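You operate a simulated robot arm through the tools that you are given. There is no shell and no other tool.

The job below is to be done with a simulated robot arm. You get a single attempt, and the scene is never put back.

## Task
Number the two cable joints by the marker: red 2, black 4.
Fine: the numbers tell them apart in the test record. One stroke each on the marker's bed; the red one goes into the green tray, the black one stays on the bed.
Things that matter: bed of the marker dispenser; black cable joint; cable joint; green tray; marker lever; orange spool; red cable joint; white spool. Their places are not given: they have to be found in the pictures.

It is judged by the outcome, as a careful person would: the job done as asked, and still so three seconds after it is handed in. It fails if anything else is knocked over, pushed out of place, dropped, spilled or broken.

## Robot
A 6-joint arm with a two-finger gripper, fixed in place. Base frame: the origin is at the foot of the arm, x ahead of it, y to its left, z up. Lengths are in cm, angles in degrees, forces in N, time in s.
Its first joint turns from -166.0 to 166.0 degrees. Payload 2.45 kg.
The TCP is the grasp point between the finger pads, 2 cm short of the fingertips. In the tool frame z runs along the fingers and y along their closing line. The gripper opens to 14 cm. The gripper's body begins 16.8 cm behind the TCP.
Orientation is that of the tool frame in the base frame, as [roll, pitch, yaw] about the fixed x, y, z axes, in that order (R = Rz(yaw) Ry(pitch) Rx(roll)). With the fingers straight down and closing along the base's y, the tool's x points along the base's -x, its y along +y and its z along -z.

## Interface
- The arm moves only by the tool move_arm. Its argument "rows" is a list of rows, each a list of 6 numbers: the shift along the tool's x, y, z in m, then the turn, a rotation vector about the tool's x, y, z in degrees. In form: [[tx, ty, tz, ax, ay, az], ...]. A call has 1 to 20 rows; each row shifts and turns the commanded pose from where the row before left it, along the tool's axes as they then stand. "gripper" is the finger opening in m, from 0 to 0.14, set as the call begins (left out, the last holds). Each row takes 0.2 s and may step no farther than 5 cm and 8.6 degrees from the row before; otherwise, or with a gripper value out of range, the whole call is refused. A pose out of reach is approached as far as the arm can. The call stops where the force on the tool passes 40 N (or 10 N more than at its start, if that is more) or the arm is blocked; 0.2 s more then pass. The fingers move at their own pace (about 4.5 cm/s each) and stop on an object; they squeeze with about 31 N. The grip force told is the motor's: it shows also when the fingers shut on nothing. Time passes only in rows, and 0.2 s behind the last, so rows that do not move let the fingers close. It gives the time, the measured TCP pose, the force on the tool (base axes), the opening and the grip force at its end, in the units of the frame above (readings bear some noise), with the torque about the TCP (base axes, N m) and any sound that the robot's microphone picked up.
- Cameras (640 x 400 px; columns grow to the right, rows downward): "scene" is fixed at [5.02, 50.12, 155.75]; the picture's right is [-0.65, -0.76, 0.00], its down [-0.29, 0.25, -0.92] and it looks along [0.70, -0.60, -0.38] (base axes); focal length 214 px, centre (320, 200). "wrist" rides on the gripper at [7.8, 1.1, -20.9] in the tool frame; the picture's right is [-0.14, 0.99, 0.00], its down [-0.92, -0.13, -0.37] and it looks along [-0.37, -0.05, 0.93] (tool axes); focal length 280 px, centre (320, 200).
- capture(camera): a new picture of that camera. The clock stands still meanwhile.
- pixel_to_xyz(camera, pixels): for up to 12 pixels [column, row] of the newest picture of that camera ("zoom" is the newest enlarged one), the place [x, y, z] in the base frame of the surface seen there, good to about 0.2 cm. The clock stands still meanwhile.
- close_up(camera, box): a new picture of the part [left, top, right, bottom] of that camera's present view, enlarged. The clock stands still meanwhile.
- sign_off(): hands the job in; it is judged then, once.

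Leave the gripper open and the arm clear of the work at the hand-in unless told otherwise.

The tools are called after "Emit:" by a JSON object that holds its "api" and its "payload". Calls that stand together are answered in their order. move_arm: Moves the arm, as the interface text tells. Its arguments: {"type":"object","properties":{"rows":{"type":"array"},"gripper":{"type":"number"}},"required":["rows"]} The other tools are called the same way: capture (camera) takes a picture; pixel_to_xyz (camera, pixels) gives the place of the surface under pixels of a picture; close_up (camera, box) takes an enlarged picture of a part of a camera's view; sign_off () hands the job in.

At the start:

```text
t: 0.0
tool_pos: [61.67, 21.27, 118.22]
tool_rot: [180.0, 0.1, -180.0]
contact_force: [0.4, 0.0, 0.1]
moment: [-0.02, 0.0, 0.02]
width: 13.99
grip_force: 0.1
```

scene: 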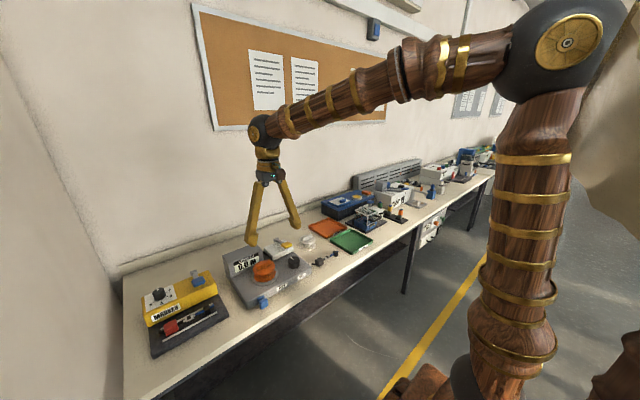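
wrist: 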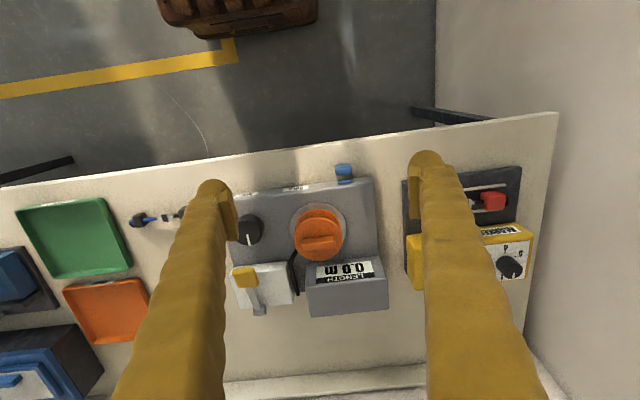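

I see a bench with a yellow marker machine at the left of the scene picture (around pixel 180,310), a grey length meter with an orange spool, and green and orange trays. I'll take close-ups of these regions first.

Emit:
{"api": "close_up", "payload": {"camera": "scene", "box": [120, 250, 240, 370]}}

Emit:
{"api": "close_up", "payload": {"camera": "scene", "box": [210, 210, 390, 320]}}

Emit:
{"api": "close_up", "payload": {"camera": "wrist", "box": [390, 140, 560, 300]}}

Emit:
{"api": "close_up", "payload": {"camera": "wrist", "box": [0, 150, 240, 320]}}

```text
3.33 times, centred on (180, 310) of scene
```

zoom: 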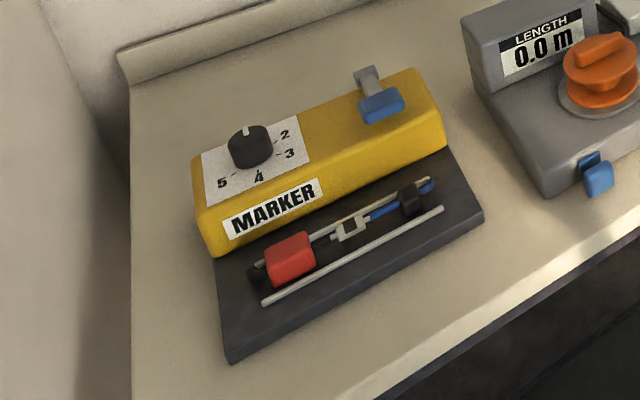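

```text
3.56 times, centred on (300, 265) of scene
```

zoom: 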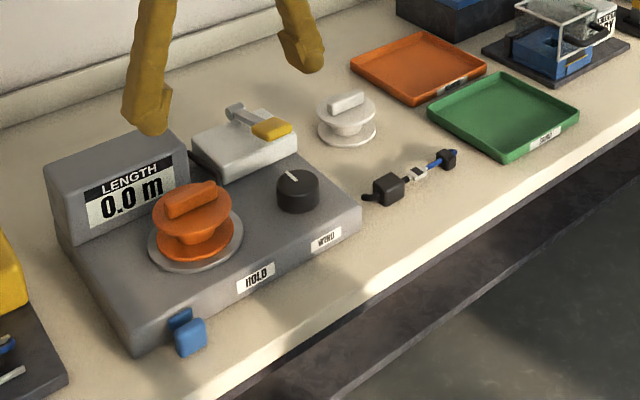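

```text
2.50 times, centred on (475, 220) of wrist
```

zoom: 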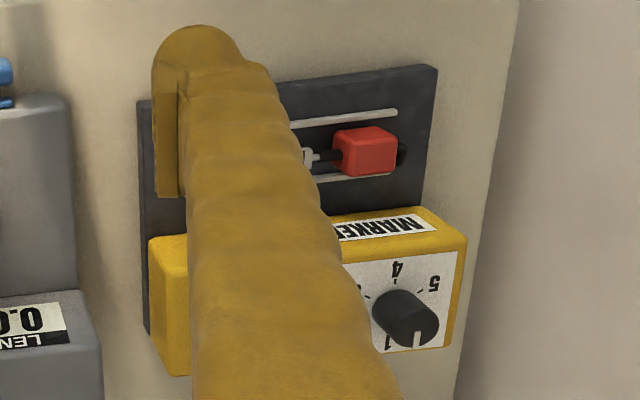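

```text
2.35 times, centred on (120, 235) of wrist
```

zoom: 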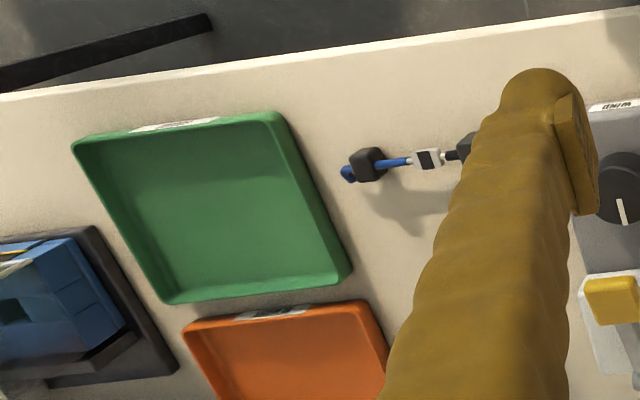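

The red joint already lies on the marker's bed between two rails, and the dial seems to stand at 1. The black joint lies on the table beside the green tray. I'll take a tighter close-up of the marker so I can measure it.

Emit:
{"api": "close_up", "payload": {"camera": "scene", "box": [135, 260, 235, 360]}}

```text
4.00 times, centred on (185, 310) of scene
```

zoom: 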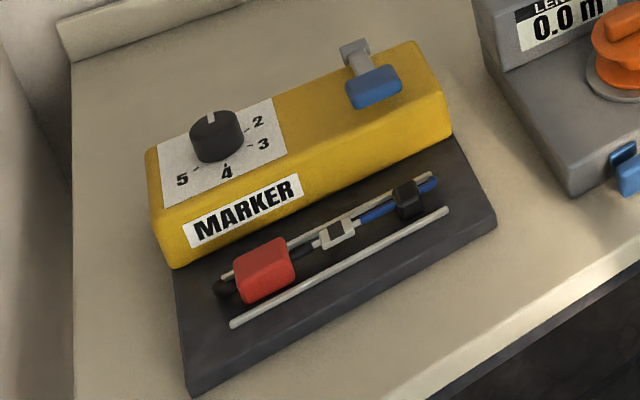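

Now I'll measure the marker parts in this zoom: dial top (215,125), lever pad (374,88), lever root (355,55), red block (265,262), white middle piece (337,232), black end (407,198), both rails, the bed corners and the yellow top.

Emit:
{"api": "pixel_to_xyz", "payload": {"camera": "zoom", "pixels": [[215, 122], [374, 82], [355, 50], [265, 252], [337, 231], [405, 190], [240, 322], [440, 212], [192, 390], [494, 222], [178, 260], [445, 125]]}}

Emit:
{"api": "pixel_to_xyz", "payload": {"camera": "zoom", "pixels": [[150, 155], [415, 45], [310, 100], [258, 122], [264, 144], [227, 172], [182, 180], [210, 110], [225, 290], [430, 178], [350, 270], [550, 170]]}}

```text
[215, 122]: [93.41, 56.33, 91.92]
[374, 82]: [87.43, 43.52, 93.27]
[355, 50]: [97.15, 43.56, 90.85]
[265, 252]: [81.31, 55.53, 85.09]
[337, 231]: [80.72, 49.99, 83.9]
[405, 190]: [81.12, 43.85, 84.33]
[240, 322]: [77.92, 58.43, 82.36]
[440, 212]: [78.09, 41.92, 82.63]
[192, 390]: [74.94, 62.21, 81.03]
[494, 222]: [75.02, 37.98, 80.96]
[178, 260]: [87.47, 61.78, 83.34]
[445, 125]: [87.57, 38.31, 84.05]
```

```text
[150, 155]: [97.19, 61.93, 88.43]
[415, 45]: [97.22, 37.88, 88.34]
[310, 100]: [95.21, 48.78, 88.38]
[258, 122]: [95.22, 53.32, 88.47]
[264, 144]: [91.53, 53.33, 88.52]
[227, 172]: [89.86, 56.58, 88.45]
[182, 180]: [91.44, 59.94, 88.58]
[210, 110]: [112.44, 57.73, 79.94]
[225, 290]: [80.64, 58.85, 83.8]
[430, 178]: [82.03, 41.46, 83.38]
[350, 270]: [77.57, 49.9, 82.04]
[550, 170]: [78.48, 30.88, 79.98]
```

The table is at z≈80, the bed top at about 82 and the yellow body top at 88.4. The dial is centred near (93.4, 56.5) and the lever pad near (87.4, 43.5, 93.3). Next I'll look closely at the black joint and the green tray.

Emit:
{"api": "close_up", "payload": {"camera": "scene", "box": [280, 215, 380, 280]}}

```text
6.15 times, centred on (330, 248) of scene
```

zoom: 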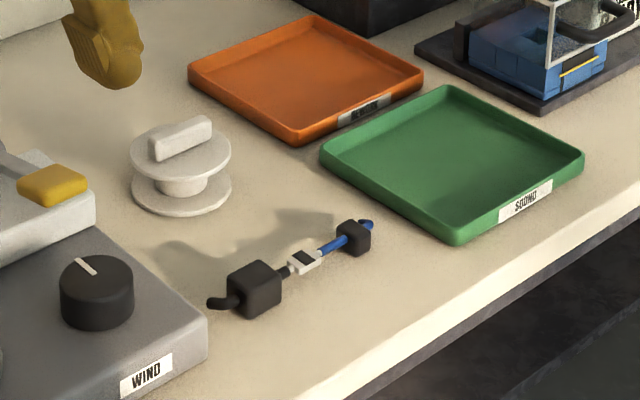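

Emit:
{"api": "pixel_to_xyz", "payload": {"camera": "zoom", "pixels": [[255, 275], [255, 290], [304, 260], [353, 230], [217, 303], [367, 225], [322, 158], [447, 88], [582, 157], [458, 240], [450, 165], [285, 272]]}}

Emit:
{"api": "pixel_to_xyz", "payload": {"camera": "zoom", "pixels": [[182, 135], [180, 190], [165, 360], [97, 280], [330, 340], [400, 300], [230, 268], [275, 270], [340, 228], [365, 232], [310, 245], [295, 268]]}}

```text
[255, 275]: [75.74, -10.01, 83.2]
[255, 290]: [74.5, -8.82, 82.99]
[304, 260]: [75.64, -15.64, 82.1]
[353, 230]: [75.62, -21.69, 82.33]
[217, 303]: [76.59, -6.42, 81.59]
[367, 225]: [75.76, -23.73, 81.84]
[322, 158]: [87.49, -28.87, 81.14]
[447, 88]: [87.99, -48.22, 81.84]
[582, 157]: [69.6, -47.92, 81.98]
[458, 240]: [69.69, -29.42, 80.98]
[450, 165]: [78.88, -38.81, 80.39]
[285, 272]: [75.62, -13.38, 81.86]
```

```text
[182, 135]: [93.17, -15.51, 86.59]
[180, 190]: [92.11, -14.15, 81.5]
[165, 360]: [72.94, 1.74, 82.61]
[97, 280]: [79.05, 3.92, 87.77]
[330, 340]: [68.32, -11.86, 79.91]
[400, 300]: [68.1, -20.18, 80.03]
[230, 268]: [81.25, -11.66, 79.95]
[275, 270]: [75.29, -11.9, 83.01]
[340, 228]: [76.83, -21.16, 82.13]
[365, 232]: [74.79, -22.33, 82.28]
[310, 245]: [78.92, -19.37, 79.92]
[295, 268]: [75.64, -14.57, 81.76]
```

The black joint lies along y at x≈75.6, with its big block at y≈-10.3, the white piece at y≈-15.6 and the small block at y≈-21.7. The green tray spans about x 69.6..88 and y -48..-29. I'll move the arm at its present height toward the marker so the wrist camera looks down on it.

Emit:
{"api": "move_arm", "payload": {"rows": [[-0.006, 0.038, 0, 0, 0, 0], [-0.006, 0.038, 0, 0, 0, 0], [-0.006, 0.038, 0, 0, 0, 0], [-0.006, 0.038, 0, 0, 0, 0], [-0.006, 0.038, 0, 0, 0, 0], [-0.006, 0.038, 0, 0, 0, 0], [-0.006, 0.038, 0, 0, 0, 0], [-0.006, 0.038, 0, 0, 0, 0]]}}

Emit:
{"api": "capture", "payload": {"camera": "wrist"}}

Emit:
{"api": "capture", "payload": {"camera": "scene"}}

```text
t: 1.8
tool_pos: [66.76, 51.77, 118.28]
tool_rot: [179.9, 0.0, 180.0]
contact_force: [0.2, -1.7, 0.9]
moment: [0.02, -0.01, -0.01]
width: 14.01
grip_force: 0.2
```

```text
taken
```

wrist: 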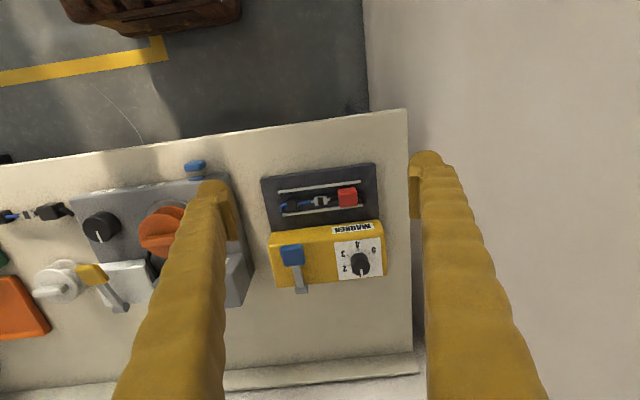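

```text
taken
```

scene: 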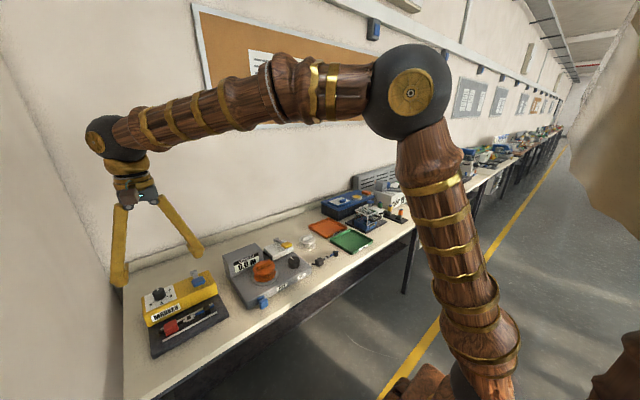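

The wrist camera now sees the marker, and there is a side wall just to its right in the picture (+y). I'll close up on the marker and measure the wall and table edge.

Emit:
{"api": "pixel_to_xyz", "payload": {"camera": "wrist", "pixels": [[480, 100], [600, 200], [400, 140], [405, 250], [412, 330], [300, 370], [300, 390], [380, 30]]}}

Emit:
{"api": "close_up", "payload": {"camera": "wrist", "box": [255, 155, 395, 300]}}

```text
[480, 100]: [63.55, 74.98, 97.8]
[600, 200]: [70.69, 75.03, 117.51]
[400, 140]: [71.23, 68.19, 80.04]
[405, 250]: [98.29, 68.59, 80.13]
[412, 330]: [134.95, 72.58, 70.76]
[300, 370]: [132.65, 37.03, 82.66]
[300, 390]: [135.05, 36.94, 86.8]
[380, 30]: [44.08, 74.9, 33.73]
```

```text
2.76 times, centred on (325, 228) of wrist
```

zoom: 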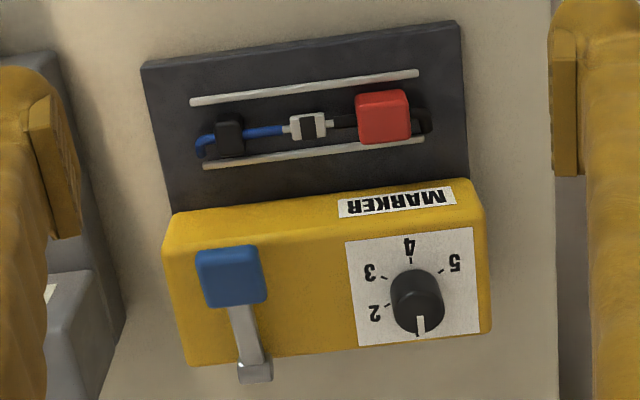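

I can see the dial pointing away from the robot (position 1), with 2, 3, 4 and 5 following at about 60° steps. I'll measure the joint and dial from this top view.

Emit:
{"api": "pixel_to_xyz", "payload": {"camera": "zoom", "pixels": [[383, 118], [360, 112], [408, 112], [383, 95], [308, 127], [228, 138], [220, 100], [415, 73], [420, 140], [240, 162], [201, 148], [428, 123]]}}

Emit:
{"api": "pixel_to_xyz", "payload": {"camera": "zoom", "pixels": [[417, 300], [393, 300], [441, 300], [415, 275], [420, 322], [231, 275], [231, 255], [231, 298], [244, 340], [255, 373], [205, 275], [262, 275]]}}

Emit:
{"api": "pixel_to_xyz", "payload": {"camera": "zoom", "pixels": [[375, 313], [370, 272], [410, 246], [455, 262], [308, 115], [308, 142], [290, 127], [325, 125], [228, 122], [228, 152], [340, 120], [265, 130]]}}

```text
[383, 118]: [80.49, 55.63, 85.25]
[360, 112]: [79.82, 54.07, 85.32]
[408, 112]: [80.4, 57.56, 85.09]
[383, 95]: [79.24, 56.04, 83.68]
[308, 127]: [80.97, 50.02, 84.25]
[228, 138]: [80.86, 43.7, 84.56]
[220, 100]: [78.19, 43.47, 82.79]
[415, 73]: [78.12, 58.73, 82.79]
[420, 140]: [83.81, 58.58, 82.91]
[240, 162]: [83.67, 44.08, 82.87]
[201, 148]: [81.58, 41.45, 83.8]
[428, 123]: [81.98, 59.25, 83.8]
```

```text
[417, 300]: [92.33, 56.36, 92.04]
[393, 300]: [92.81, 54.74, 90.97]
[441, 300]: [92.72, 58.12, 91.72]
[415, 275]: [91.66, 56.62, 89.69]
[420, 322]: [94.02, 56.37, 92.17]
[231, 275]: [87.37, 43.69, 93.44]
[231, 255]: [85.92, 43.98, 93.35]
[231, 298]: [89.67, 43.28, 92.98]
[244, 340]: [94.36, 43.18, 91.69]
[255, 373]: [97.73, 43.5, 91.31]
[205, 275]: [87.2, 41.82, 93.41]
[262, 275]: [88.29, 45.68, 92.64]
```

```text
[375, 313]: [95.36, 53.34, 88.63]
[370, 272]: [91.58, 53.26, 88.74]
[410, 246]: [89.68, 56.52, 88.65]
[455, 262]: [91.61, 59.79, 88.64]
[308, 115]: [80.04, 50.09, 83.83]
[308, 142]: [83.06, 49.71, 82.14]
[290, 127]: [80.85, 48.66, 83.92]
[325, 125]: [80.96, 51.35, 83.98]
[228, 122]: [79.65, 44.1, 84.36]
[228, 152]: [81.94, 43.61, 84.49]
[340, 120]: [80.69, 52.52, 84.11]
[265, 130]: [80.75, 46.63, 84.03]
```

The side wall is at y=75 and the back wall at x≈135. The joint's axis is at x≈80.9 between rails at x=78.2 and 83.8. The dial centre is about (93.45, 56.55), radius 1.75, top at z≈92.1. That is 109 cm from the base axis, so I need to tilt the tool outward to reach it. Here in free space I'll yaw the tool by +61°, tilt it 30° outward and set the fingers to 7 cm.

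Emit:
{"api": "move_arm", "payload": {"rows": [[0, 0, 0, 0, 0, -7.625], [0, 0, 0, 0, 0, -7.625], [0, 0, 0, 0, 0, -7.625], [0, 0, 0, 0, 0, -7.625], [0, 0, 0, 0, 0, -7.625], [0, 0, 0, 0, 0, -7.625], [0, 0, 0, 0, 0, -7.625], [0, 0, 0, 0, 0, -7.625], [0, 0, 0, 0, -7.5, 0], [0, 0, 0, 0, -7.5, 0], [0, 0, 0, 0, -7.5, 0], [0, 0, 0, 0, -7.5, 0], [0, 0, 0, 0, 0, 0]], "gripper": 0.07}}

```text
t: 4.6
tool_pos: [66.57, 51.59, 118.35]
tool_rot: [180.0, 30.1, -119.0]
contact_force: [-0.4, 0.1, -0.1]
moment: [-0.04, -0.04, 0.03]
width: 7.0
grip_force: 0.1
```

The pose is as wanted: 30° tilt, yaw -119. Next I'll move to a point about 8 cm above the dial, TCP (93.45, 56.55, 100), and check that it can be reached.

Emit:
{"api": "move_arm", "payload": {"rows": [[-0.00739, -0.02654, 0.03057, 0, 0, 0], [-0.00739, -0.02654, 0.03057, 0, 0, 0], [-0.00739, -0.02654, 0.03057, 0, 0, 0], [-0.00739, -0.02654, 0.03057, 0, 0, 0], [-0.00739, -0.02654, 0.03057, 0, 0, 0], [-0.00739, -0.02654, 0.03057, 0, 0, 0], [-0.00739, -0.02654, 0.03057, 0, 0, 0], [-0.00739, -0.02654, 0.03057, 0, 0, 0], [0, 0, 0, 0, 0, 0]]}}

Emit:
{"api": "capture", "payload": {"camera": "wrist"}}

Emit:
{"api": "close_up", "payload": {"camera": "scene", "box": [60, 190, 300, 370]}}

```text
t: 6.6
tool_pos: [93.57, 56.56, 100.08]
tool_rot: [-180.0, 30.1, -119.0]
contact_force: [-0.4, -0.2, 0.6]
moment: [-0.04, 0.0, 0.02]
width: 7.0
grip_force: 0.1
```

```text
taken
```

wrist: 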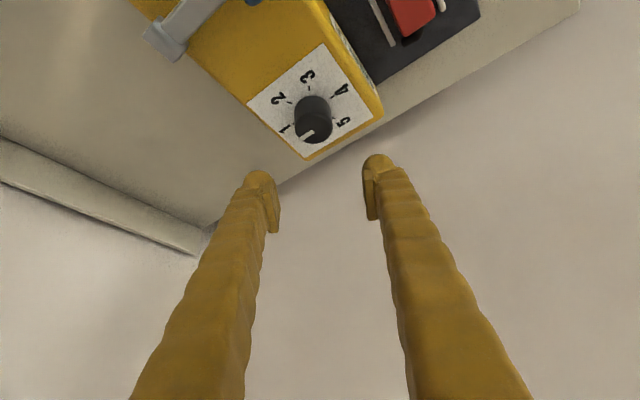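

```text
2.22 times, centred on (180, 280) of scene
```

zoom: 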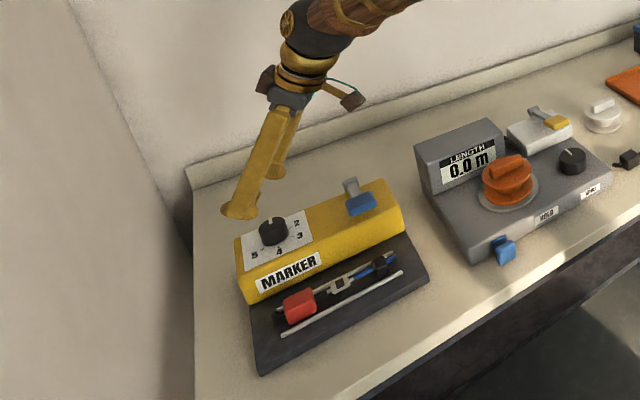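

The place is reached exactly. In the wrist picture the dial is near (313,118). I'll enlarge it to read the pointer against the numbers and measure it precisely.

Emit:
{"api": "close_up", "payload": {"camera": "wrist", "box": [240, 50, 390, 165]}}

```text
3.48 times, centred on (315, 108) of wrist
```

zoom: 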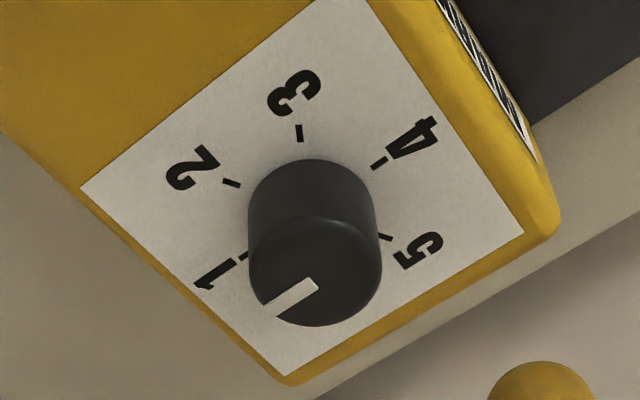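

Emit:
{"api": "pixel_to_xyz", "payload": {"camera": "zoom", "pixels": [[244, 256], [231, 184], [299, 133], [379, 163], [387, 238], [278, 310], [312, 284], [315, 275], [260, 270], [378, 270], [315, 320], [315, 230]]}}

```text
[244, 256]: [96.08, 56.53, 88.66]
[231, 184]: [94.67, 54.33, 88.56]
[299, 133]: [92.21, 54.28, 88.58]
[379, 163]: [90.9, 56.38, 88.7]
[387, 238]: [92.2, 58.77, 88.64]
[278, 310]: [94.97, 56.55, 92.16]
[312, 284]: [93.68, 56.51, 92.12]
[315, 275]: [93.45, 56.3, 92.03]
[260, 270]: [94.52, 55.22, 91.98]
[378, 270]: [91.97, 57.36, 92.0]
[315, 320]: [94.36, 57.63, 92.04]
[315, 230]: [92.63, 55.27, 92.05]
```

The pointer stands exactly at tick 1. The knob centre is about (93.47, 56.5), and tick 2 is 60° clockwise seen from above. I'll lower straight down so the fingers straddle the knob at TCP z≈91.8.

Emit:
{"api": "move_arm", "payload": {"rows": [[0.0082, 0, 0.0142, 0, 0, 0], [0.0082, 0, 0.0142, 0, 0, 0], [0.0082, 0, 0.0142, 0, 0, 0], [0.0082, 0, 0.0142, 0, 0, 0], [0.0082, 0, 0.0142, 0, 0, 0], [0, 0, 0, 0, 0, 0]]}}

Emit:
{"api": "capture", "payload": {"camera": "wrist"}}

Emit:
{"api": "close_up", "payload": {"camera": "scene", "box": [110, 230, 250, 350]}}

```text
t: 8.0
tool_pos: [93.48, 56.55, 92.03]
tool_rot: [-179.9, 29.9, -119.1]
contact_force: [-0.7, 0.3, 0.6]
moment: [0.03, 0.0, 0.02]
width: 6.99
grip_force: 0.0
```

```text
taken
```

wrist: 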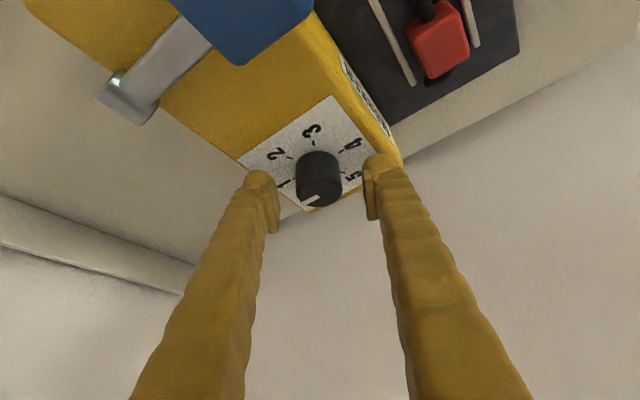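

```text
3.33 times, centred on (180, 290) of scene
```

zoom: 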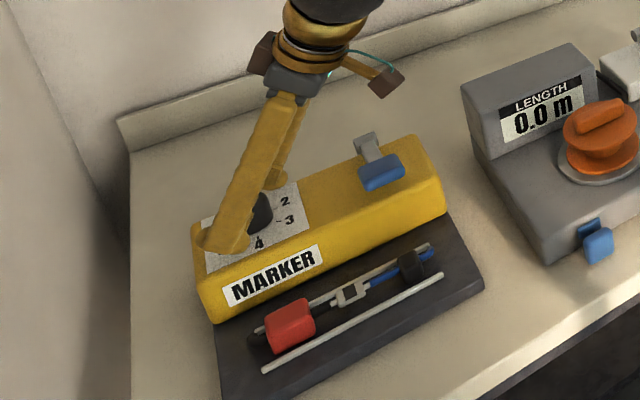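

The fingers straddle the knob without touching anything. Now I'll close them on it without moving.

Emit:
{"api": "move_arm", "payload": {"rows": [[0, 0, 0, 0, 0, 0], [0, 0, 0, 0, 0, 0], [0, 0, 0, 0, 0, 0], [0, 0, 0, 0, 0, 0]], "gripper": 0.0}}

```text
t: 9.0
tool_pos: [93.42, 56.41, 91.77]
tool_rot: [-180.0, 30.0, -119.1]
contact_force: [5.3, -0.9, -1.5]
moment: [-0.08, -0.23, -0.02]
width: 3.66
grip_force: 42.3
```

The knob is gripped at 3.66 cm. I'll turn it 60° clockwise about the vertical in twelve 5° steps. Vertical in the tool frame is along (0.5, 0, 0.866).

Emit:
{"api": "move_arm", "payload": {"rows": [[0, 0, 0, 2.5, 0, 4.33], [0, 0, 0, 2.5, 0, 4.33], [0, 0, 0, 2.5, 0, 4.33], [0, 0, 0, 2.5, 0, 4.33], [0, 0, 0, 2.5, 0, 4.33], [0, 0, 0, 2.5, 0, 4.33], [0, 0, 0, 2.5, 0, 4.33], [0, 0, 0, 2.5, 0, 4.33], [0, 0, 0, 2.5, 0, 4.33], [0, 0, 0, 2.5, 0, 4.33], [0, 0, 0, 2.5, 0, 4.33], [0, 0, 0, 2.5, 0, 4.33], [0, 0, 0, 0, 0, 0]]}}

Emit:
{"api": "capture", "payload": {"camera": "wrist"}}

Emit:
{"api": "close_up", "payload": {"camera": "scene", "box": [130, 250, 230, 330]}}

```text
t: 11.8
tool_pos: [93.49, 56.55, 91.98]
tool_rot: [179.9, 30.1, -179.1]
contact_force: [9.6, -16.1, 4.8]
moment: [-0.38, -0.22, 0.04]
width: 3.6
grip_force: 45.0
```

```text
taken
```

wrist: 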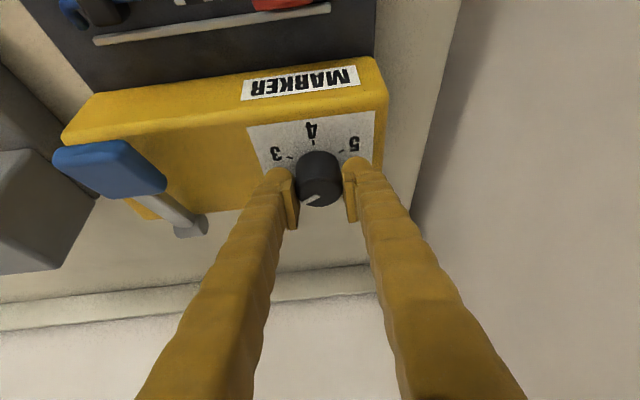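

```text
5.00 times, centred on (180, 290) of scene
```

zoom: 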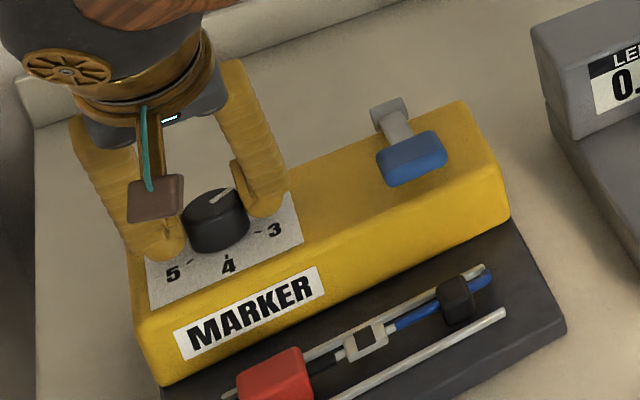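

The pointer has turned. I'll enlarge the wrist view around the knob to check its angle.

Emit:
{"api": "close_up", "payload": {"camera": "wrist", "box": [250, 110, 390, 230]}}

```text
3.33 times, centred on (320, 170) of wrist
```

zoom: 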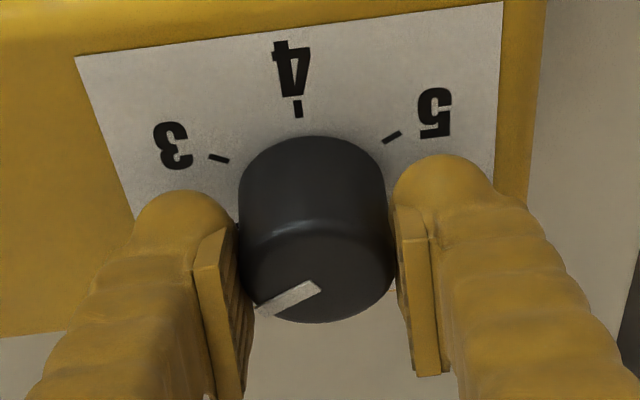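

Emit:
{"api": "pixel_to_xyz", "payload": {"camera": "zoom", "pixels": [[316, 287], [265, 308], [290, 298], [300, 292], [275, 304]]}}

```text
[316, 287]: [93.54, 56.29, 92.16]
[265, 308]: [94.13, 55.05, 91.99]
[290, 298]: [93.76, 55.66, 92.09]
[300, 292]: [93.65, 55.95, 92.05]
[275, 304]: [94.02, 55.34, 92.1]
```

The pointer direction measures about -64°±8 from +x, which matches tick 2 at -61°. I'll open the fingers and rise straight up to confirm without obstruction.

Emit:
{"api": "move_arm", "payload": {"rows": [[0, 0, 0, 0, 0, 0], [0, 0, 0, 0, 0, 0], [0, 0, 0, 0, 0, 0], [-0.0082, 0, -0.0142, 0, 0, 0], [-0.0082, 0, -0.0142, 0, 0, 0], [-0.0082, 0, -0.0142, 0, 0, 0], [-0.0082, 0, -0.0142, 0, 0, 0], [-0.0082, 0, -0.0142, 0, 0, 0], [0, 0, 0, 0, 0, 0]], "gripper": 0.07}}

Emit:
{"api": "close_up", "payload": {"camera": "wrist", "box": [220, 40, 400, 180]}}

```text
t: 13.8
tool_pos: [93.47, 56.51, 100.22]
tool_rot: [-179.9, 30.0, -179.0]
contact_force: [0.2, 0.1, -0.7]
moment: [-0.03, -0.01, 0.03]
width: 6.99
grip_force: 0.0
```

```text
2.86 times, centred on (310, 110) of wrist
```

zoom: 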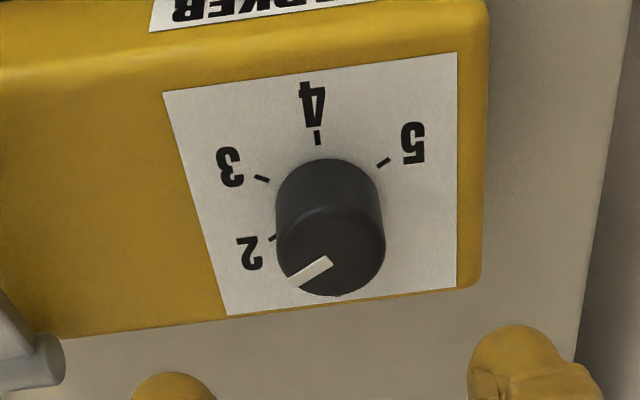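

Emit:
{"api": "pixel_to_xyz", "payload": {"camera": "zoom", "pixels": [[330, 260], [292, 282], [310, 271], [272, 238], [262, 178], [317, 138], [384, 162], [331, 209], [331, 292], [280, 250], [383, 245]]}}

```text
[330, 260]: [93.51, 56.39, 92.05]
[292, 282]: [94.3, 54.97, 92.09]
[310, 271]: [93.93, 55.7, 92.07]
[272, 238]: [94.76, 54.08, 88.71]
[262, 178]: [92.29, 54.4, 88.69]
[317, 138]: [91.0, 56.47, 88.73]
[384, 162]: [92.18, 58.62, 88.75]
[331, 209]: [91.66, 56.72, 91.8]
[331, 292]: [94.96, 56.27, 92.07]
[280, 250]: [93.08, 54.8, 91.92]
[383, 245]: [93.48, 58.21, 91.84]
```

The pointer now measures -61° and tick 2 is at -62°, so the dial is at 2. Next comes the lever. I'll reduce the tilt to 15°, close the fingers and move over the blue pad at (88.2, 43.6), staying at z≈100.

Emit:
{"api": "move_arm", "payload": {"rows": [[0, 0, 0, 0, 7.5, 0], [0, 0, 0, 0, 7.5, 0], [0.01322, -0.03202, -0.00354, 0, 0, 0], [0.01322, -0.03202, -0.00354, 0, 0, 0], [0.01322, -0.03202, -0.00354, 0, 0, 0], [0.01322, -0.03202, -0.00354, 0, 0, 0], [0, 0, 0, 0, 0, 0]], "gripper": 0.0}}

Emit:
{"api": "capture", "payload": {"camera": "wrist"}}

Emit:
{"api": "close_up", "payload": {"camera": "scene", "box": [130, 230, 250, 350]}}

```text
t: 15.4
tool_pos: [88.25, 43.55, 100.1]
tool_rot: [180.0, 15.0, -179.0]
contact_force: [0.2, -0.3, -0.8]
moment: [-0.04, -0.02, 0.0]
width: 0.01
grip_force: 28.8
```

```text
taken
```

wrist: 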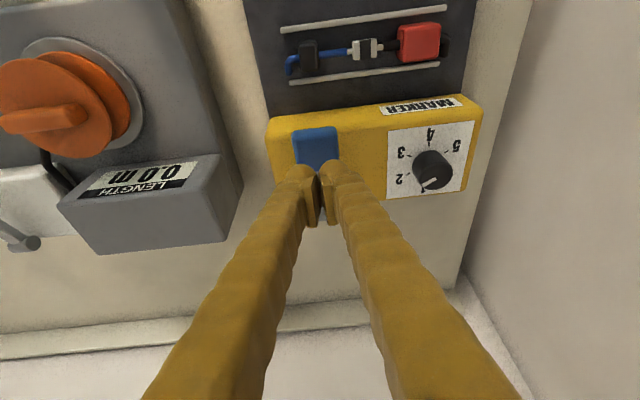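

```text
3.33 times, centred on (190, 290) of scene
```

zoom: 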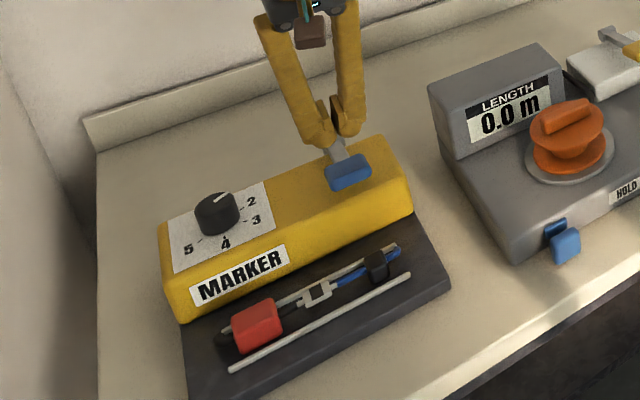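

The fingers are shut above the lever. Before stamping I'll take a close-up of the red joint's white middle piece (pixel ~365,48) to know how it looks unmarked.

Emit:
{"api": "close_up", "payload": {"camera": "wrist", "box": [270, 0, 470, 110]}}

```text
3.20 times, centred on (370, 55) of wrist
```

zoom: 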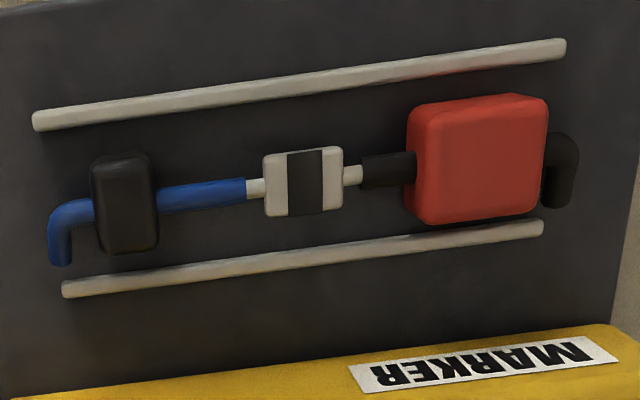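

The red joint is blank. I'll lower to just above the pad, then press in 0.4 cm steps in the same call. The 40 N limit will stop the move at the lever's end.

Emit:
{"api": "move_arm", "payload": {"rows": [[0.00252, 0, 0.00942, 0, 0, 0], [0.00252, 0, 0.00942, 0, 0, 0], [0.00252, 0, 0.00942, 0, 0, 0], [0.00252, 0, 0.00942, 0, 0, 0], [0.00104, 0, 0.00386, 0, 0, 0], [0.00104, 0, 0.00386, 0, 0, 0], [0.00104, 0, 0.00386, 0, 0, 0], [0.00104, 0, 0.00386, 0, 0, 0], [0.00104, 0, 0.00386, 0, 0, 0], [0.00104, 0, 0.00386, 0, 0, 0]]}}

Emit:
{"api": "close_up", "payload": {"camera": "scene", "box": [130, 230, 250, 350]}}

```text
t: 17.6
tool_pos: [88.36, 43.65, 93.82]
tool_rot: [-179.9, 15.0, -179.0]
contact_force: [-1.1, 0.3, 4.1]
moment: [0.05, 0.02, -0.01]
width: 0.61
grip_force: 28.8
```

```text
3.33 times, centred on (190, 290) of scene
```

zoom: 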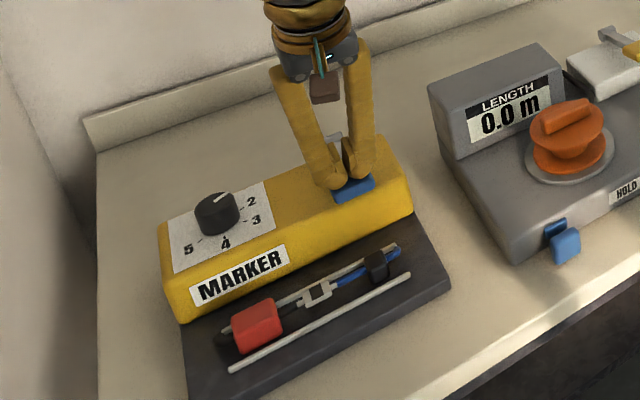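

The lever yields with about 4 N and there's no sound yet. I'll keep pressing in one continuous stroke.

Emit:
{"api": "move_arm", "payload": {"rows": [[0.00078, 0, 0.0029, 0, 0, 0], [0.00078, 0, 0.0029, 0, 0, 0], [0.00078, 0, 0.0029, 0, 0, 0], [0.00078, 0, 0.0029, 0, 0, 0]]}}

Emit:
{"api": "close_up", "payload": {"camera": "scene", "box": [150, 240, 230, 320]}}

```text
t: 18.6
tool_pos: [88.3, 43.74, 92.62]
tool_rot: [-179.9, 15.0, -179.0]
contact_force: [-0.4, -0.8, 6.0]
moment: [-0.03, 0.02, 0.05]
width: 0.6
grip_force: 29.4
```

```text
5.00 times, centred on (190, 280) of scene
```

zoom: 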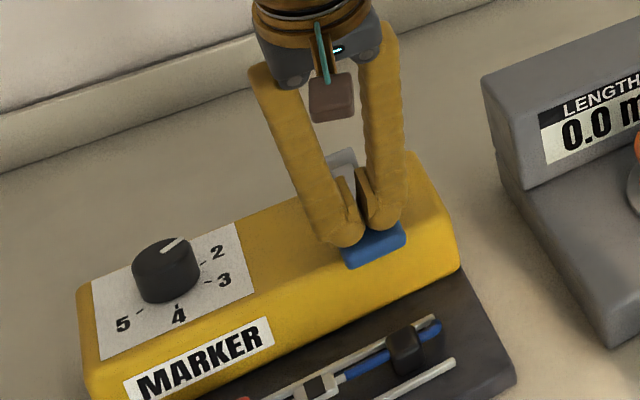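

Force is 6 N, rising like a spring. The pad is nearly down to the body but still no click, so I'll press on.

Emit:
{"api": "move_arm", "payload": {"rows": [[0.00078, 0, 0.0029, 0, 0, 0], [0.00078, 0, 0.0029, 0, 0, 0], [0.00078, 0, 0.0029, 0, 0, 0], [0.00078, 0, 0.0029, 0, 0, 0]]}}

Emit:
{"api": "close_up", "payload": {"camera": "scene", "box": [150, 240, 230, 320]}}

```text
t: 19.6
tool_pos: [88.23, 43.56, 91.4]
tool_rot: [180.0, 15.1, -179.0]
contact_force: [1.0, 0.4, 7.4]
moment: [0.0, 0.05, 0.03]
width: 0.61
grip_force: 29.1
```

```text
5.00 times, centred on (190, 280) of scene
```

zoom: 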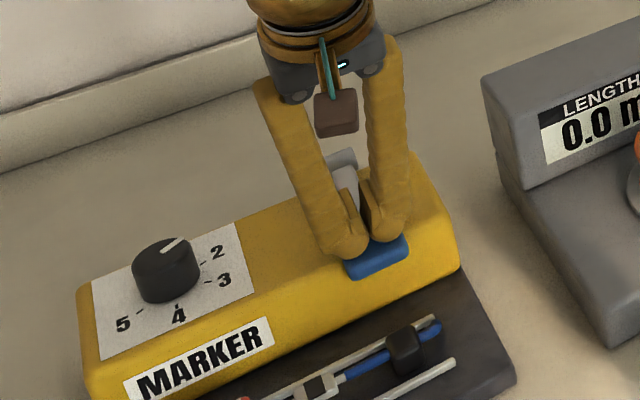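

7.4 N and still descending smoothly. I'll continue in smaller steps to the end stop.

Emit:
{"api": "move_arm", "payload": {"rows": [[0.00052, 0, 0.00193, 0, 0, 0], [0.00052, 0, 0.00193, 0, 0, 0], [0.00052, 0, 0.00193, 0, 0, 0], [0.00052, 0, 0.00193, 0, 0, 0], [0.00052, 0, 0.00193, 0, 0, 0], [0.00052, 0, 0.00193, 0, 0, 0]]}}

Emit:
{"api": "close_up", "payload": {"camera": "scene", "box": [130, 240, 230, 340]}}

```text
t: 20.6
tool_pos: [88.29, 43.62, 90.98]
tool_rot: [179.9, 15.2, -179.1]
contact_force: [-6.9, -3.1, 14.3]
moment: [-0.12, 0.22, 0.15]
width: 0.61
grip_force: 29.2
stopped in row 4: the force on the tool passed its limit at 44 N (the readings are from after the stop); the commanded pose is now the measured one
```

```text
4.00 times, centred on (180, 290) of scene
```

zoom: 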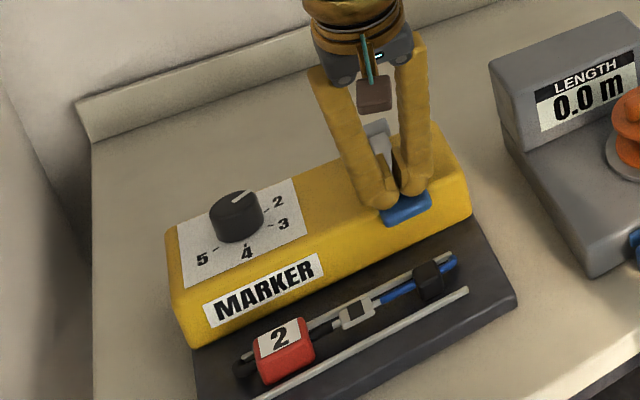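

The lever reached its end stop and a white label with "2" is on the red block. Now I'll release the lever by rising straight up 10 cm.

Emit:
{"api": "move_arm", "payload": {"rows": [[-0.00259, 0, -0.00966, 0, 0, 0], [-0.00259, 0, -0.00966, 0, 0, 0], [-0.00259, 0, -0.00966, 0, 0, 0], [-0.00518, 0, -0.01932, 0, 0, 0], [-0.00518, 0, -0.01932, 0, 0, 0], [-0.00777, 0, -0.02898, 0, 0, 0], [0, 0, 0, 0, 0, 0]]}}

Emit:
{"api": "capture", "payload": {"camera": "wrist"}}

Emit:
{"api": "close_up", "payload": {"camera": "scene", "box": [130, 240, 230, 340]}}

```text
t: 22.2
tool_pos: [88.44, 43.6, 100.98]
tool_rot: [179.9, 15.1, -179.0]
contact_force: [0.6, 1.0, 1.0]
moment: [0.02, 0.03, -0.01]
width: 0.01
grip_force: 30.0
```

```text
taken
```

wrist: 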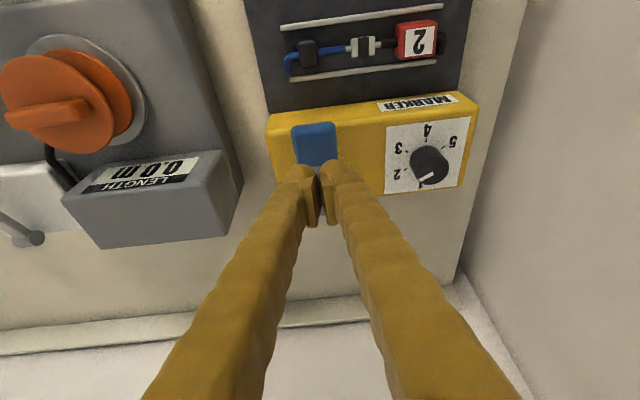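

```text
4.00 times, centred on (180, 290) of scene
```

zoom: 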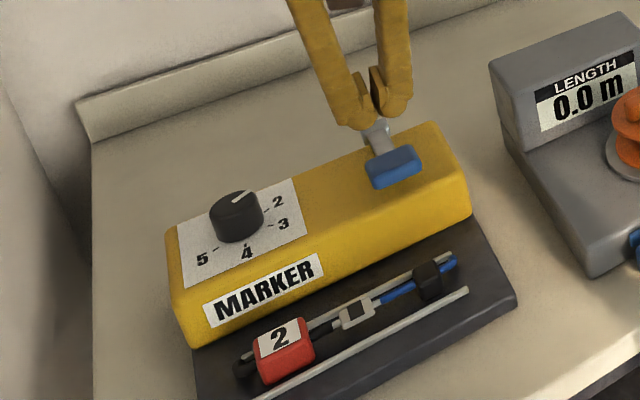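

The lever sprang back, and the red joint shows a clear "2". While here, I'll turn the dial on from 2 to 4, which is 120° clockwise in two 60° grips. First I'll tilt back to 30°, yaw +60° and move above the dial with the fingers at 7 cm.

Emit:
{"api": "move_arm", "payload": {"rows": [[0, 0, 0, 0, -7.5, 0], [0, 0, 0, 0, -7.5, 0], [0, 0, 0, -3.75, 0, -6.495], [0, 0, 0, -3.75, 0, -6.495], [0, 0, 0, -3.75, 0, -6.495], [0, 0, 0, -3.75, 0, -6.495], [0, 0, 0, -3.75, 0, -6.495], [0, 0, 0, -3.75, 0, -6.495], [0, 0, 0, -3.75, 0, -6.495], [0, 0, 0, -3.75, 0, -6.495], [-0.028435, 0.00468, 0.0193, 0, 0, 0], [-0.028435, 0.00468, 0.0193, 0, 0, 0], [-0.028435, 0.00468, 0.0193, 0, 0, 0], [-0.028435, 0.00468, 0.0193, 0, 0, 0], [0, 0, 0, 0, 0, 0]], "gripper": 0.07}}

```text
t: 25.4
tool_pos: [93.27, 56.44, 99.98]
tool_rot: [-179.9, 30.1, -118.8]
contact_force: [0.0, 0.6, -0.3]
moment: [0.02, -0.01, 0.02]
width: 6.98
grip_force: 0.0
```

Above the dial as planned. I'll lower 8.2 cm around the knob and then close on it.

Emit:
{"api": "move_arm", "payload": {"rows": [[0.00804, -0.00013, 0.01429, 0, 0, 0], [0.00804, -0.00013, 0.01429, 0, 0, 0], [0.00804, -0.00013, 0.01429, 0, 0, 0], [0.00804, -0.00013, 0.01429, 0, 0, 0], [0.00804, -0.00013, 0.01429, 0, 0, 0], [0, 0, 0, 0, 0, 0]]}}

Emit:
{"api": "move_arm", "payload": {"rows": [[0, 0, 0, 0, 0, 0], [0, 0, 0, 0, 0, 0], [0, 0, 0, 0, 0, 0], [0, 0, 0, 0, 0, 0]], "gripper": 0.0}}

```text
t: 26.8
tool_pos: [93.37, 56.74, 91.82]
tool_rot: [-180.0, 30.1, -119.0]
contact_force: [0.1, 0.2, 1.2]
moment: [-0.01, 0.02, -0.02]
width: 6.99
grip_force: 0.0
```

```text
t: 27.8
tool_pos: [93.47, 56.51, 91.8]
tool_rot: [-179.7, 30.1, -118.9]
contact_force: [20.3, -6.7, -4.1]
moment: [-0.07, -0.15, -0.01]
width: 3.66
grip_force: 42.7
```

The knob is gripped, but a 20 N side force shows I'm slightly off its axis along the closing line. I'll shift 1.5 mm along -y of the tool to relieve it.

Emit:
{"api": "move_arm", "payload": {"rows": [[0, -0.0008, 0, 0, 0, 0], [0, -0.0007, 0, 0, 0, 0]]}}

```text
t: 28.4
tool_pos: [93.49, 56.64, 91.68]
tool_rot: [-179.9, 30.2, -118.8]
contact_force: [6.6, -11.1, 1.2]
moment: [-0.1, 0.01, -0.02]
width: 3.65
grip_force: 44.4
```

The force is lower now. I'll turn 60° clockwise, from 2 to 3.

Emit:
{"api": "move_arm", "payload": {"rows": [[0, 0, 0, 2.5, 0, 4.33], [0, 0, 0, 2.5, 0, 4.33], [0, 0, 0, 2.5, 0, 4.33], [0, 0, 0, 2.5, 0, 4.33], [0, 0, 0, 2.5, 0, 4.33], [0, 0, 0, 2.5, 0, 4.33], [0, 0, 0, 2.5, 0, 4.33], [0, 0, 0, 2.5, 0, 4.33], [0, 0, 0, 2.5, 0, 4.33], [0, 0, 0, 2.5, 0, 4.33], [0, 0, 0, 2.5, 0, 4.33], [0, 0, 0, 2.5, 0, 4.33], [0, 0, 0, 0, 0, 0]]}}

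```text
t: 31.2
tool_pos: [93.54, 56.41, 91.66]
tool_rot: [179.9, 30.1, -179.1]
contact_force: [9.8, -4.6, 6.5]
moment: [0.06, -0.23, -0.03]
width: 3.64
grip_force: 44.7
```

Turned without strain. I'll open the fingers in place and check the pointer.

Emit:
{"api": "move_arm", "payload": {"rows": [[0, 0, 0, 0, 0, 0], [0, 0, 0, 0, 0, 0], [0, 0, 0, 0, 0, 0]], "gripper": 0.07}}

Emit:
{"api": "close_up", "payload": {"camera": "wrist", "box": [230, 100, 410, 240]}}

```text
t: 32.0
tool_pos: [93.54, 56.58, 91.66]
tool_rot: [179.9, 30.1, -179.0]
contact_force: [0.3, -0.4, -1.3]
moment: [0.0, 0.02, -0.01]
width: 6.99
grip_force: 0.0
```

```text
2.86 times, centred on (320, 170) of wrist
```

zoom: 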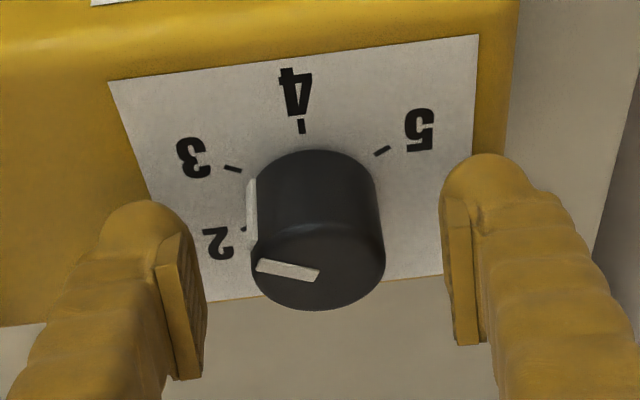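

Emit:
{"api": "pixel_to_xyz", "payload": {"camera": "zoom", "pixels": [[314, 275], [262, 266], [288, 270], [234, 169], [302, 126], [320, 235]]}}

```text
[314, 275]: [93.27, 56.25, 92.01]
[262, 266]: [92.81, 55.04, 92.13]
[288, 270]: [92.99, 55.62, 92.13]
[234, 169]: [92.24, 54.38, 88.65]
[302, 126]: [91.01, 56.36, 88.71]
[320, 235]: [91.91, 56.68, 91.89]
```

The pointer reads about -113°, near tick 3 at -120°, so a few degrees may have slipped. I'll turn the open fingers back by 60° in place (knob between them) and grip again.

Emit:
{"api": "move_arm", "payload": {"rows": [[0, 0, 0, -3.75, 0, -6.495], [0, 0, 0, -3.75, 0, -6.495], [0, 0, 0, -3.75, 0, -6.495], [0, 0, 0, -3.75, 0, -6.495], [0, 0, 0, -3.75, 0, -6.495], [0, 0, 0, -3.75, 0, -6.495], [0, 0, 0, -3.75, 0, -6.495], [0, 0, 0, -3.75, 0, -6.495], [0, 0, 0, 0, 0, 0]]}}

Emit:
{"api": "move_arm", "payload": {"rows": [[0, 0, 0, 0, 0, 0], [0, 0, 0, 0, 0, 0], [0, 0, 0, 0, 0, 0], [0, 0, 0, 0, 0, 0]], "gripper": 0.0}}

```text
t: 34.0
tool_pos: [93.57, 56.49, 91.67]
tool_rot: [-179.9, 30.0, -118.7]
contact_force: [-0.4, 1.3, 0.1]
moment: [0.0, 0.05, 0.02]
width: 7.02
grip_force: 0.1
```

```text
t: 35.0
tool_pos: [93.52, 56.6, 91.68]
tool_rot: [-179.9, 30.1, -118.8]
contact_force: [-11.1, 4.0, 2.0]
moment: [0.06, 0.18, -0.01]
width: 3.66
grip_force: 41.9
```

Gripped with a modest side force. Now another 60° clockwise.

Emit:
{"api": "move_arm", "payload": {"rows": [[0, 0, 0, 2.5, 0, 4.33], [0, 0, 0, 2.5, 0, 4.33], [0, 0, 0, 2.5, 0, 4.33], [0, 0, 0, 2.5, 0, 4.33], [0, 0, 0, 2.5, 0, 4.33], [0, 0, 0, 2.5, 0, 4.33], [0, 0, 0, 2.5, 0, 4.33], [0, 0, 0, 2.5, 0, 4.33], [0, 0, 0, 2.5, 0, 4.33], [0, 0, 0, 2.5, 0, 4.33], [0, 0, 0, 2.5, 0, 4.33], [0, 0, 0, 2.5, 0, 4.33], [0, 0, 0, 0, 0, 0]]}}

Emit:
{"api": "close_up", "payload": {"camera": "wrist", "box": [230, 100, 410, 240]}}

```text
t: 37.8
tool_pos: [93.62, 56.58, 91.79]
tool_rot: [180.0, 30.2, -179.0]
contact_force: [3.0, -6.6, 7.2]
moment: [-0.05, -0.1, -0.04]
width: 3.69
grip_force: 45.0
```

```text
2.86 times, centred on (320, 170) of wrist
```

zoom: 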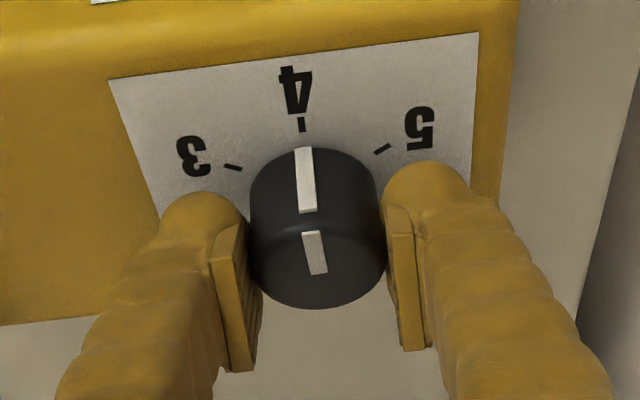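

Emit:
{"api": "pixel_to_xyz", "payload": {"camera": "zoom", "pixels": [[317, 268], [310, 236], [313, 250], [304, 155], [306, 200], [302, 125]]}}

```text
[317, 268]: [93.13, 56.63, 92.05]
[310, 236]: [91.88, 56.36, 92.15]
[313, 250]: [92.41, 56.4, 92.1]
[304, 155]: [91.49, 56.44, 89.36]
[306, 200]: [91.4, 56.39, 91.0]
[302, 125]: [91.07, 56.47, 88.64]
```

The pointer stripe runs to (91.45, 56.42), i.e. -178°, with tick 4 at (91.07, 56.47), so the dial is at 4. I'll open, rise 10 cm and confirm.

Emit:
{"api": "move_arm", "payload": {"rows": [[0, 0, 0, 0, 0, 0], [0, 0, 0, 0, 0, 0], [0, 0, 0, 0, 0, 0], [-0.01, 0, -0.01732, 0, 0, 0], [-0.01, 0, -0.01732, 0, 0, 0], [-0.01, 0, -0.01732, 0, 0, 0], [-0.01, 0, -0.01732, 0, 0, 0], [-0.01, 0, -0.01732, 0, 0, 0], [0, 0, 0, 0, 0, 0]], "gripper": 0.07}}

Emit:
{"api": "close_up", "payload": {"camera": "wrist", "box": [220, 20, 400, 160]}}

```text
t: 39.8
tool_pos: [93.48, 56.41, 101.74]
tool_rot: [180.0, 30.1, -178.9]
contact_force: [0.2, -0.4, 0.1]
moment: [0.0, 0.03, 0.03]
width: 6.99
grip_force: 0.1
```

```text
2.86 times, centred on (310, 90) of wrist
```

zoom: 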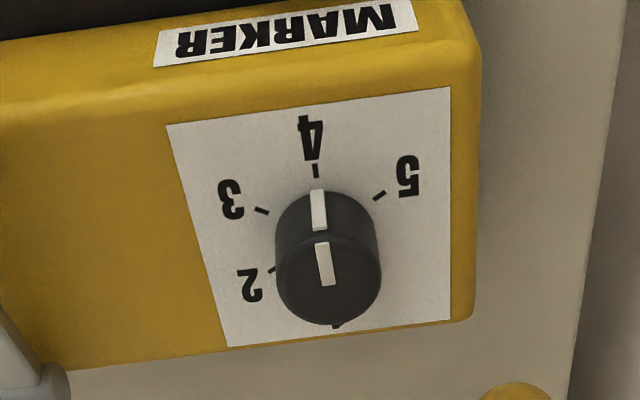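

The dial is firmly at 4. Next is the red joint. I'll move over its block at (80.8, 55.7), reduce the tilt to 10° and yaw the tool so the fingers close along x, keeping z≈101.7.

Emit:
{"api": "move_arm", "payload": {"rows": [[0.0367, -0.00159, -0.02119, 0, 0, 0], [0.0367, -0.00159, -0.02119, 0, 0, 0], [0.0367, -0.00159, -0.02119, 0, 0, 0], [0, 0, 0, 0, 6.667, 0], [0, 0, 0, 0, 6.667, 0], [0, 0, 0, 0, 6.667, 0], [0, 0, 0, -1.288, 0, -7.304], [0, 0, 0, -1.288, 0, -7.304], [0, 0, 0, -1.288, 0, -7.304], [0, 0, 0, -1.288, 0, -7.304], [0, 0, 0, -1.288, 0, -7.304], [0, 0, 0, -1.288, 0, -7.304], [0, 0, 0, -1.288, 0, -7.304], [0, 0, 0, -1.288, 0, -7.304], [0, 0, 0, -1.288, 0, -7.304], [0, 0, 0, -1.288, 0, -7.304], [0, 0, 0, -1.288, 0, -7.304], [0, 0, 0, -1.288, 0, -7.304], [0, 0, 0, 0, 0, 0]], "gripper": 0.06}}

Emit:
{"api": "capture", "payload": {"camera": "wrist"}}

Emit:
{"api": "close_up", "payload": {"camera": "scene", "box": [90, 220, 250, 360]}}

```text
t: 43.8
tool_pos: [80.8, 55.88, 101.67]
tool_rot: [-179.9, 10.1, -89.9]
contact_force: [0.3, 0.2, 0.5]
moment: [-0.02, 0.0, 0.04]
width: 6.01
grip_force: 0.0
```

```text
taken
```

wrist: 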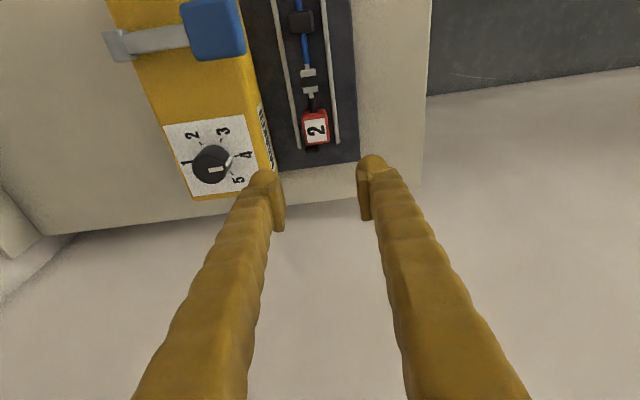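

```text
2.86 times, centred on (170, 290) of scene
```

zoom: 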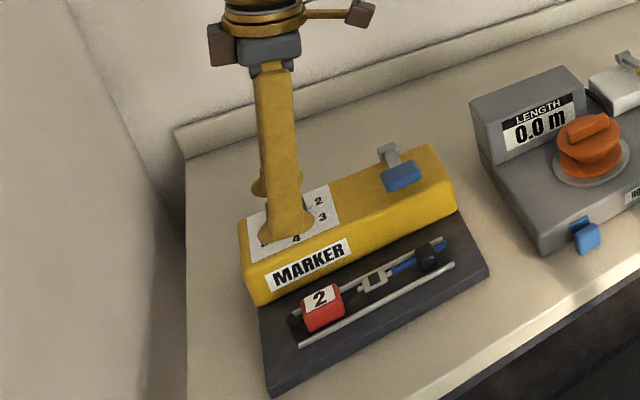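

I'll enlarge the joint in the wrist picture (around 315,130) to measure the block's sides exactly.

Emit:
{"api": "close_up", "payload": {"camera": "wrist", "box": [250, 0, 380, 170]}}

```text
2.35 times, centred on (315, 85) of wrist
```

zoom: 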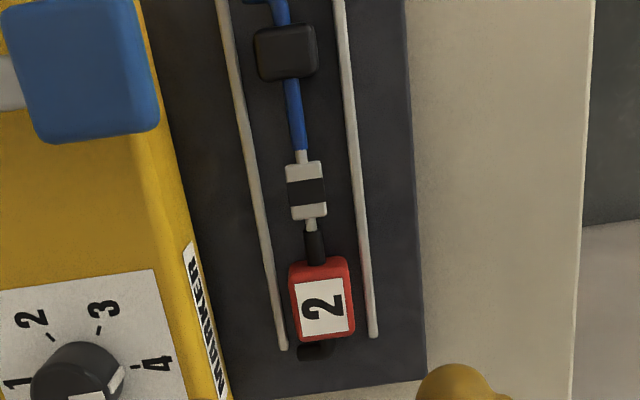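

Emit:
{"api": "pixel_to_xyz", "payload": {"camera": "zoom", "pixels": [[324, 305], [296, 310], [350, 300], [320, 277], [327, 335], [305, 190], [290, 195], [325, 190], [316, 245], [286, 52], [258, 55], [315, 50]]}}

Emit:
{"api": "pixel_to_xyz", "payload": {"camera": "zoom", "pixels": [[320, 262], [280, 345], [373, 333], [315, 352], [300, 155], [295, 110], [250, 3], [345, 60], [230, 60], [400, 300], [306, 340], [345, 335]]}}

```text
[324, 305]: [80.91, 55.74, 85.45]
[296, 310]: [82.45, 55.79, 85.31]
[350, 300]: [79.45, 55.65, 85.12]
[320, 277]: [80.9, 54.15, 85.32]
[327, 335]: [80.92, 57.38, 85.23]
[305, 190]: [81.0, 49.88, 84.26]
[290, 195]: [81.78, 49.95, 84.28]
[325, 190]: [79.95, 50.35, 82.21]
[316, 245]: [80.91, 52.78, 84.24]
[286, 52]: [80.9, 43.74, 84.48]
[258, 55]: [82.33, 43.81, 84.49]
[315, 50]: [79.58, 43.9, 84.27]
```

```text
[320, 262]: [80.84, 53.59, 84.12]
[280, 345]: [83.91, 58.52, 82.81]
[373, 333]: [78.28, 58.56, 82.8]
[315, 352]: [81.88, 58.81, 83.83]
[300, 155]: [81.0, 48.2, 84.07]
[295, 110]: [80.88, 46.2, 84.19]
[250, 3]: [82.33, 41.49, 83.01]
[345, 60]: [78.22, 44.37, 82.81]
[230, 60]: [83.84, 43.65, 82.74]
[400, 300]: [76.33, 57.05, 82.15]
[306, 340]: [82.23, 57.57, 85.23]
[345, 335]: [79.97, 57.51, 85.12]
```

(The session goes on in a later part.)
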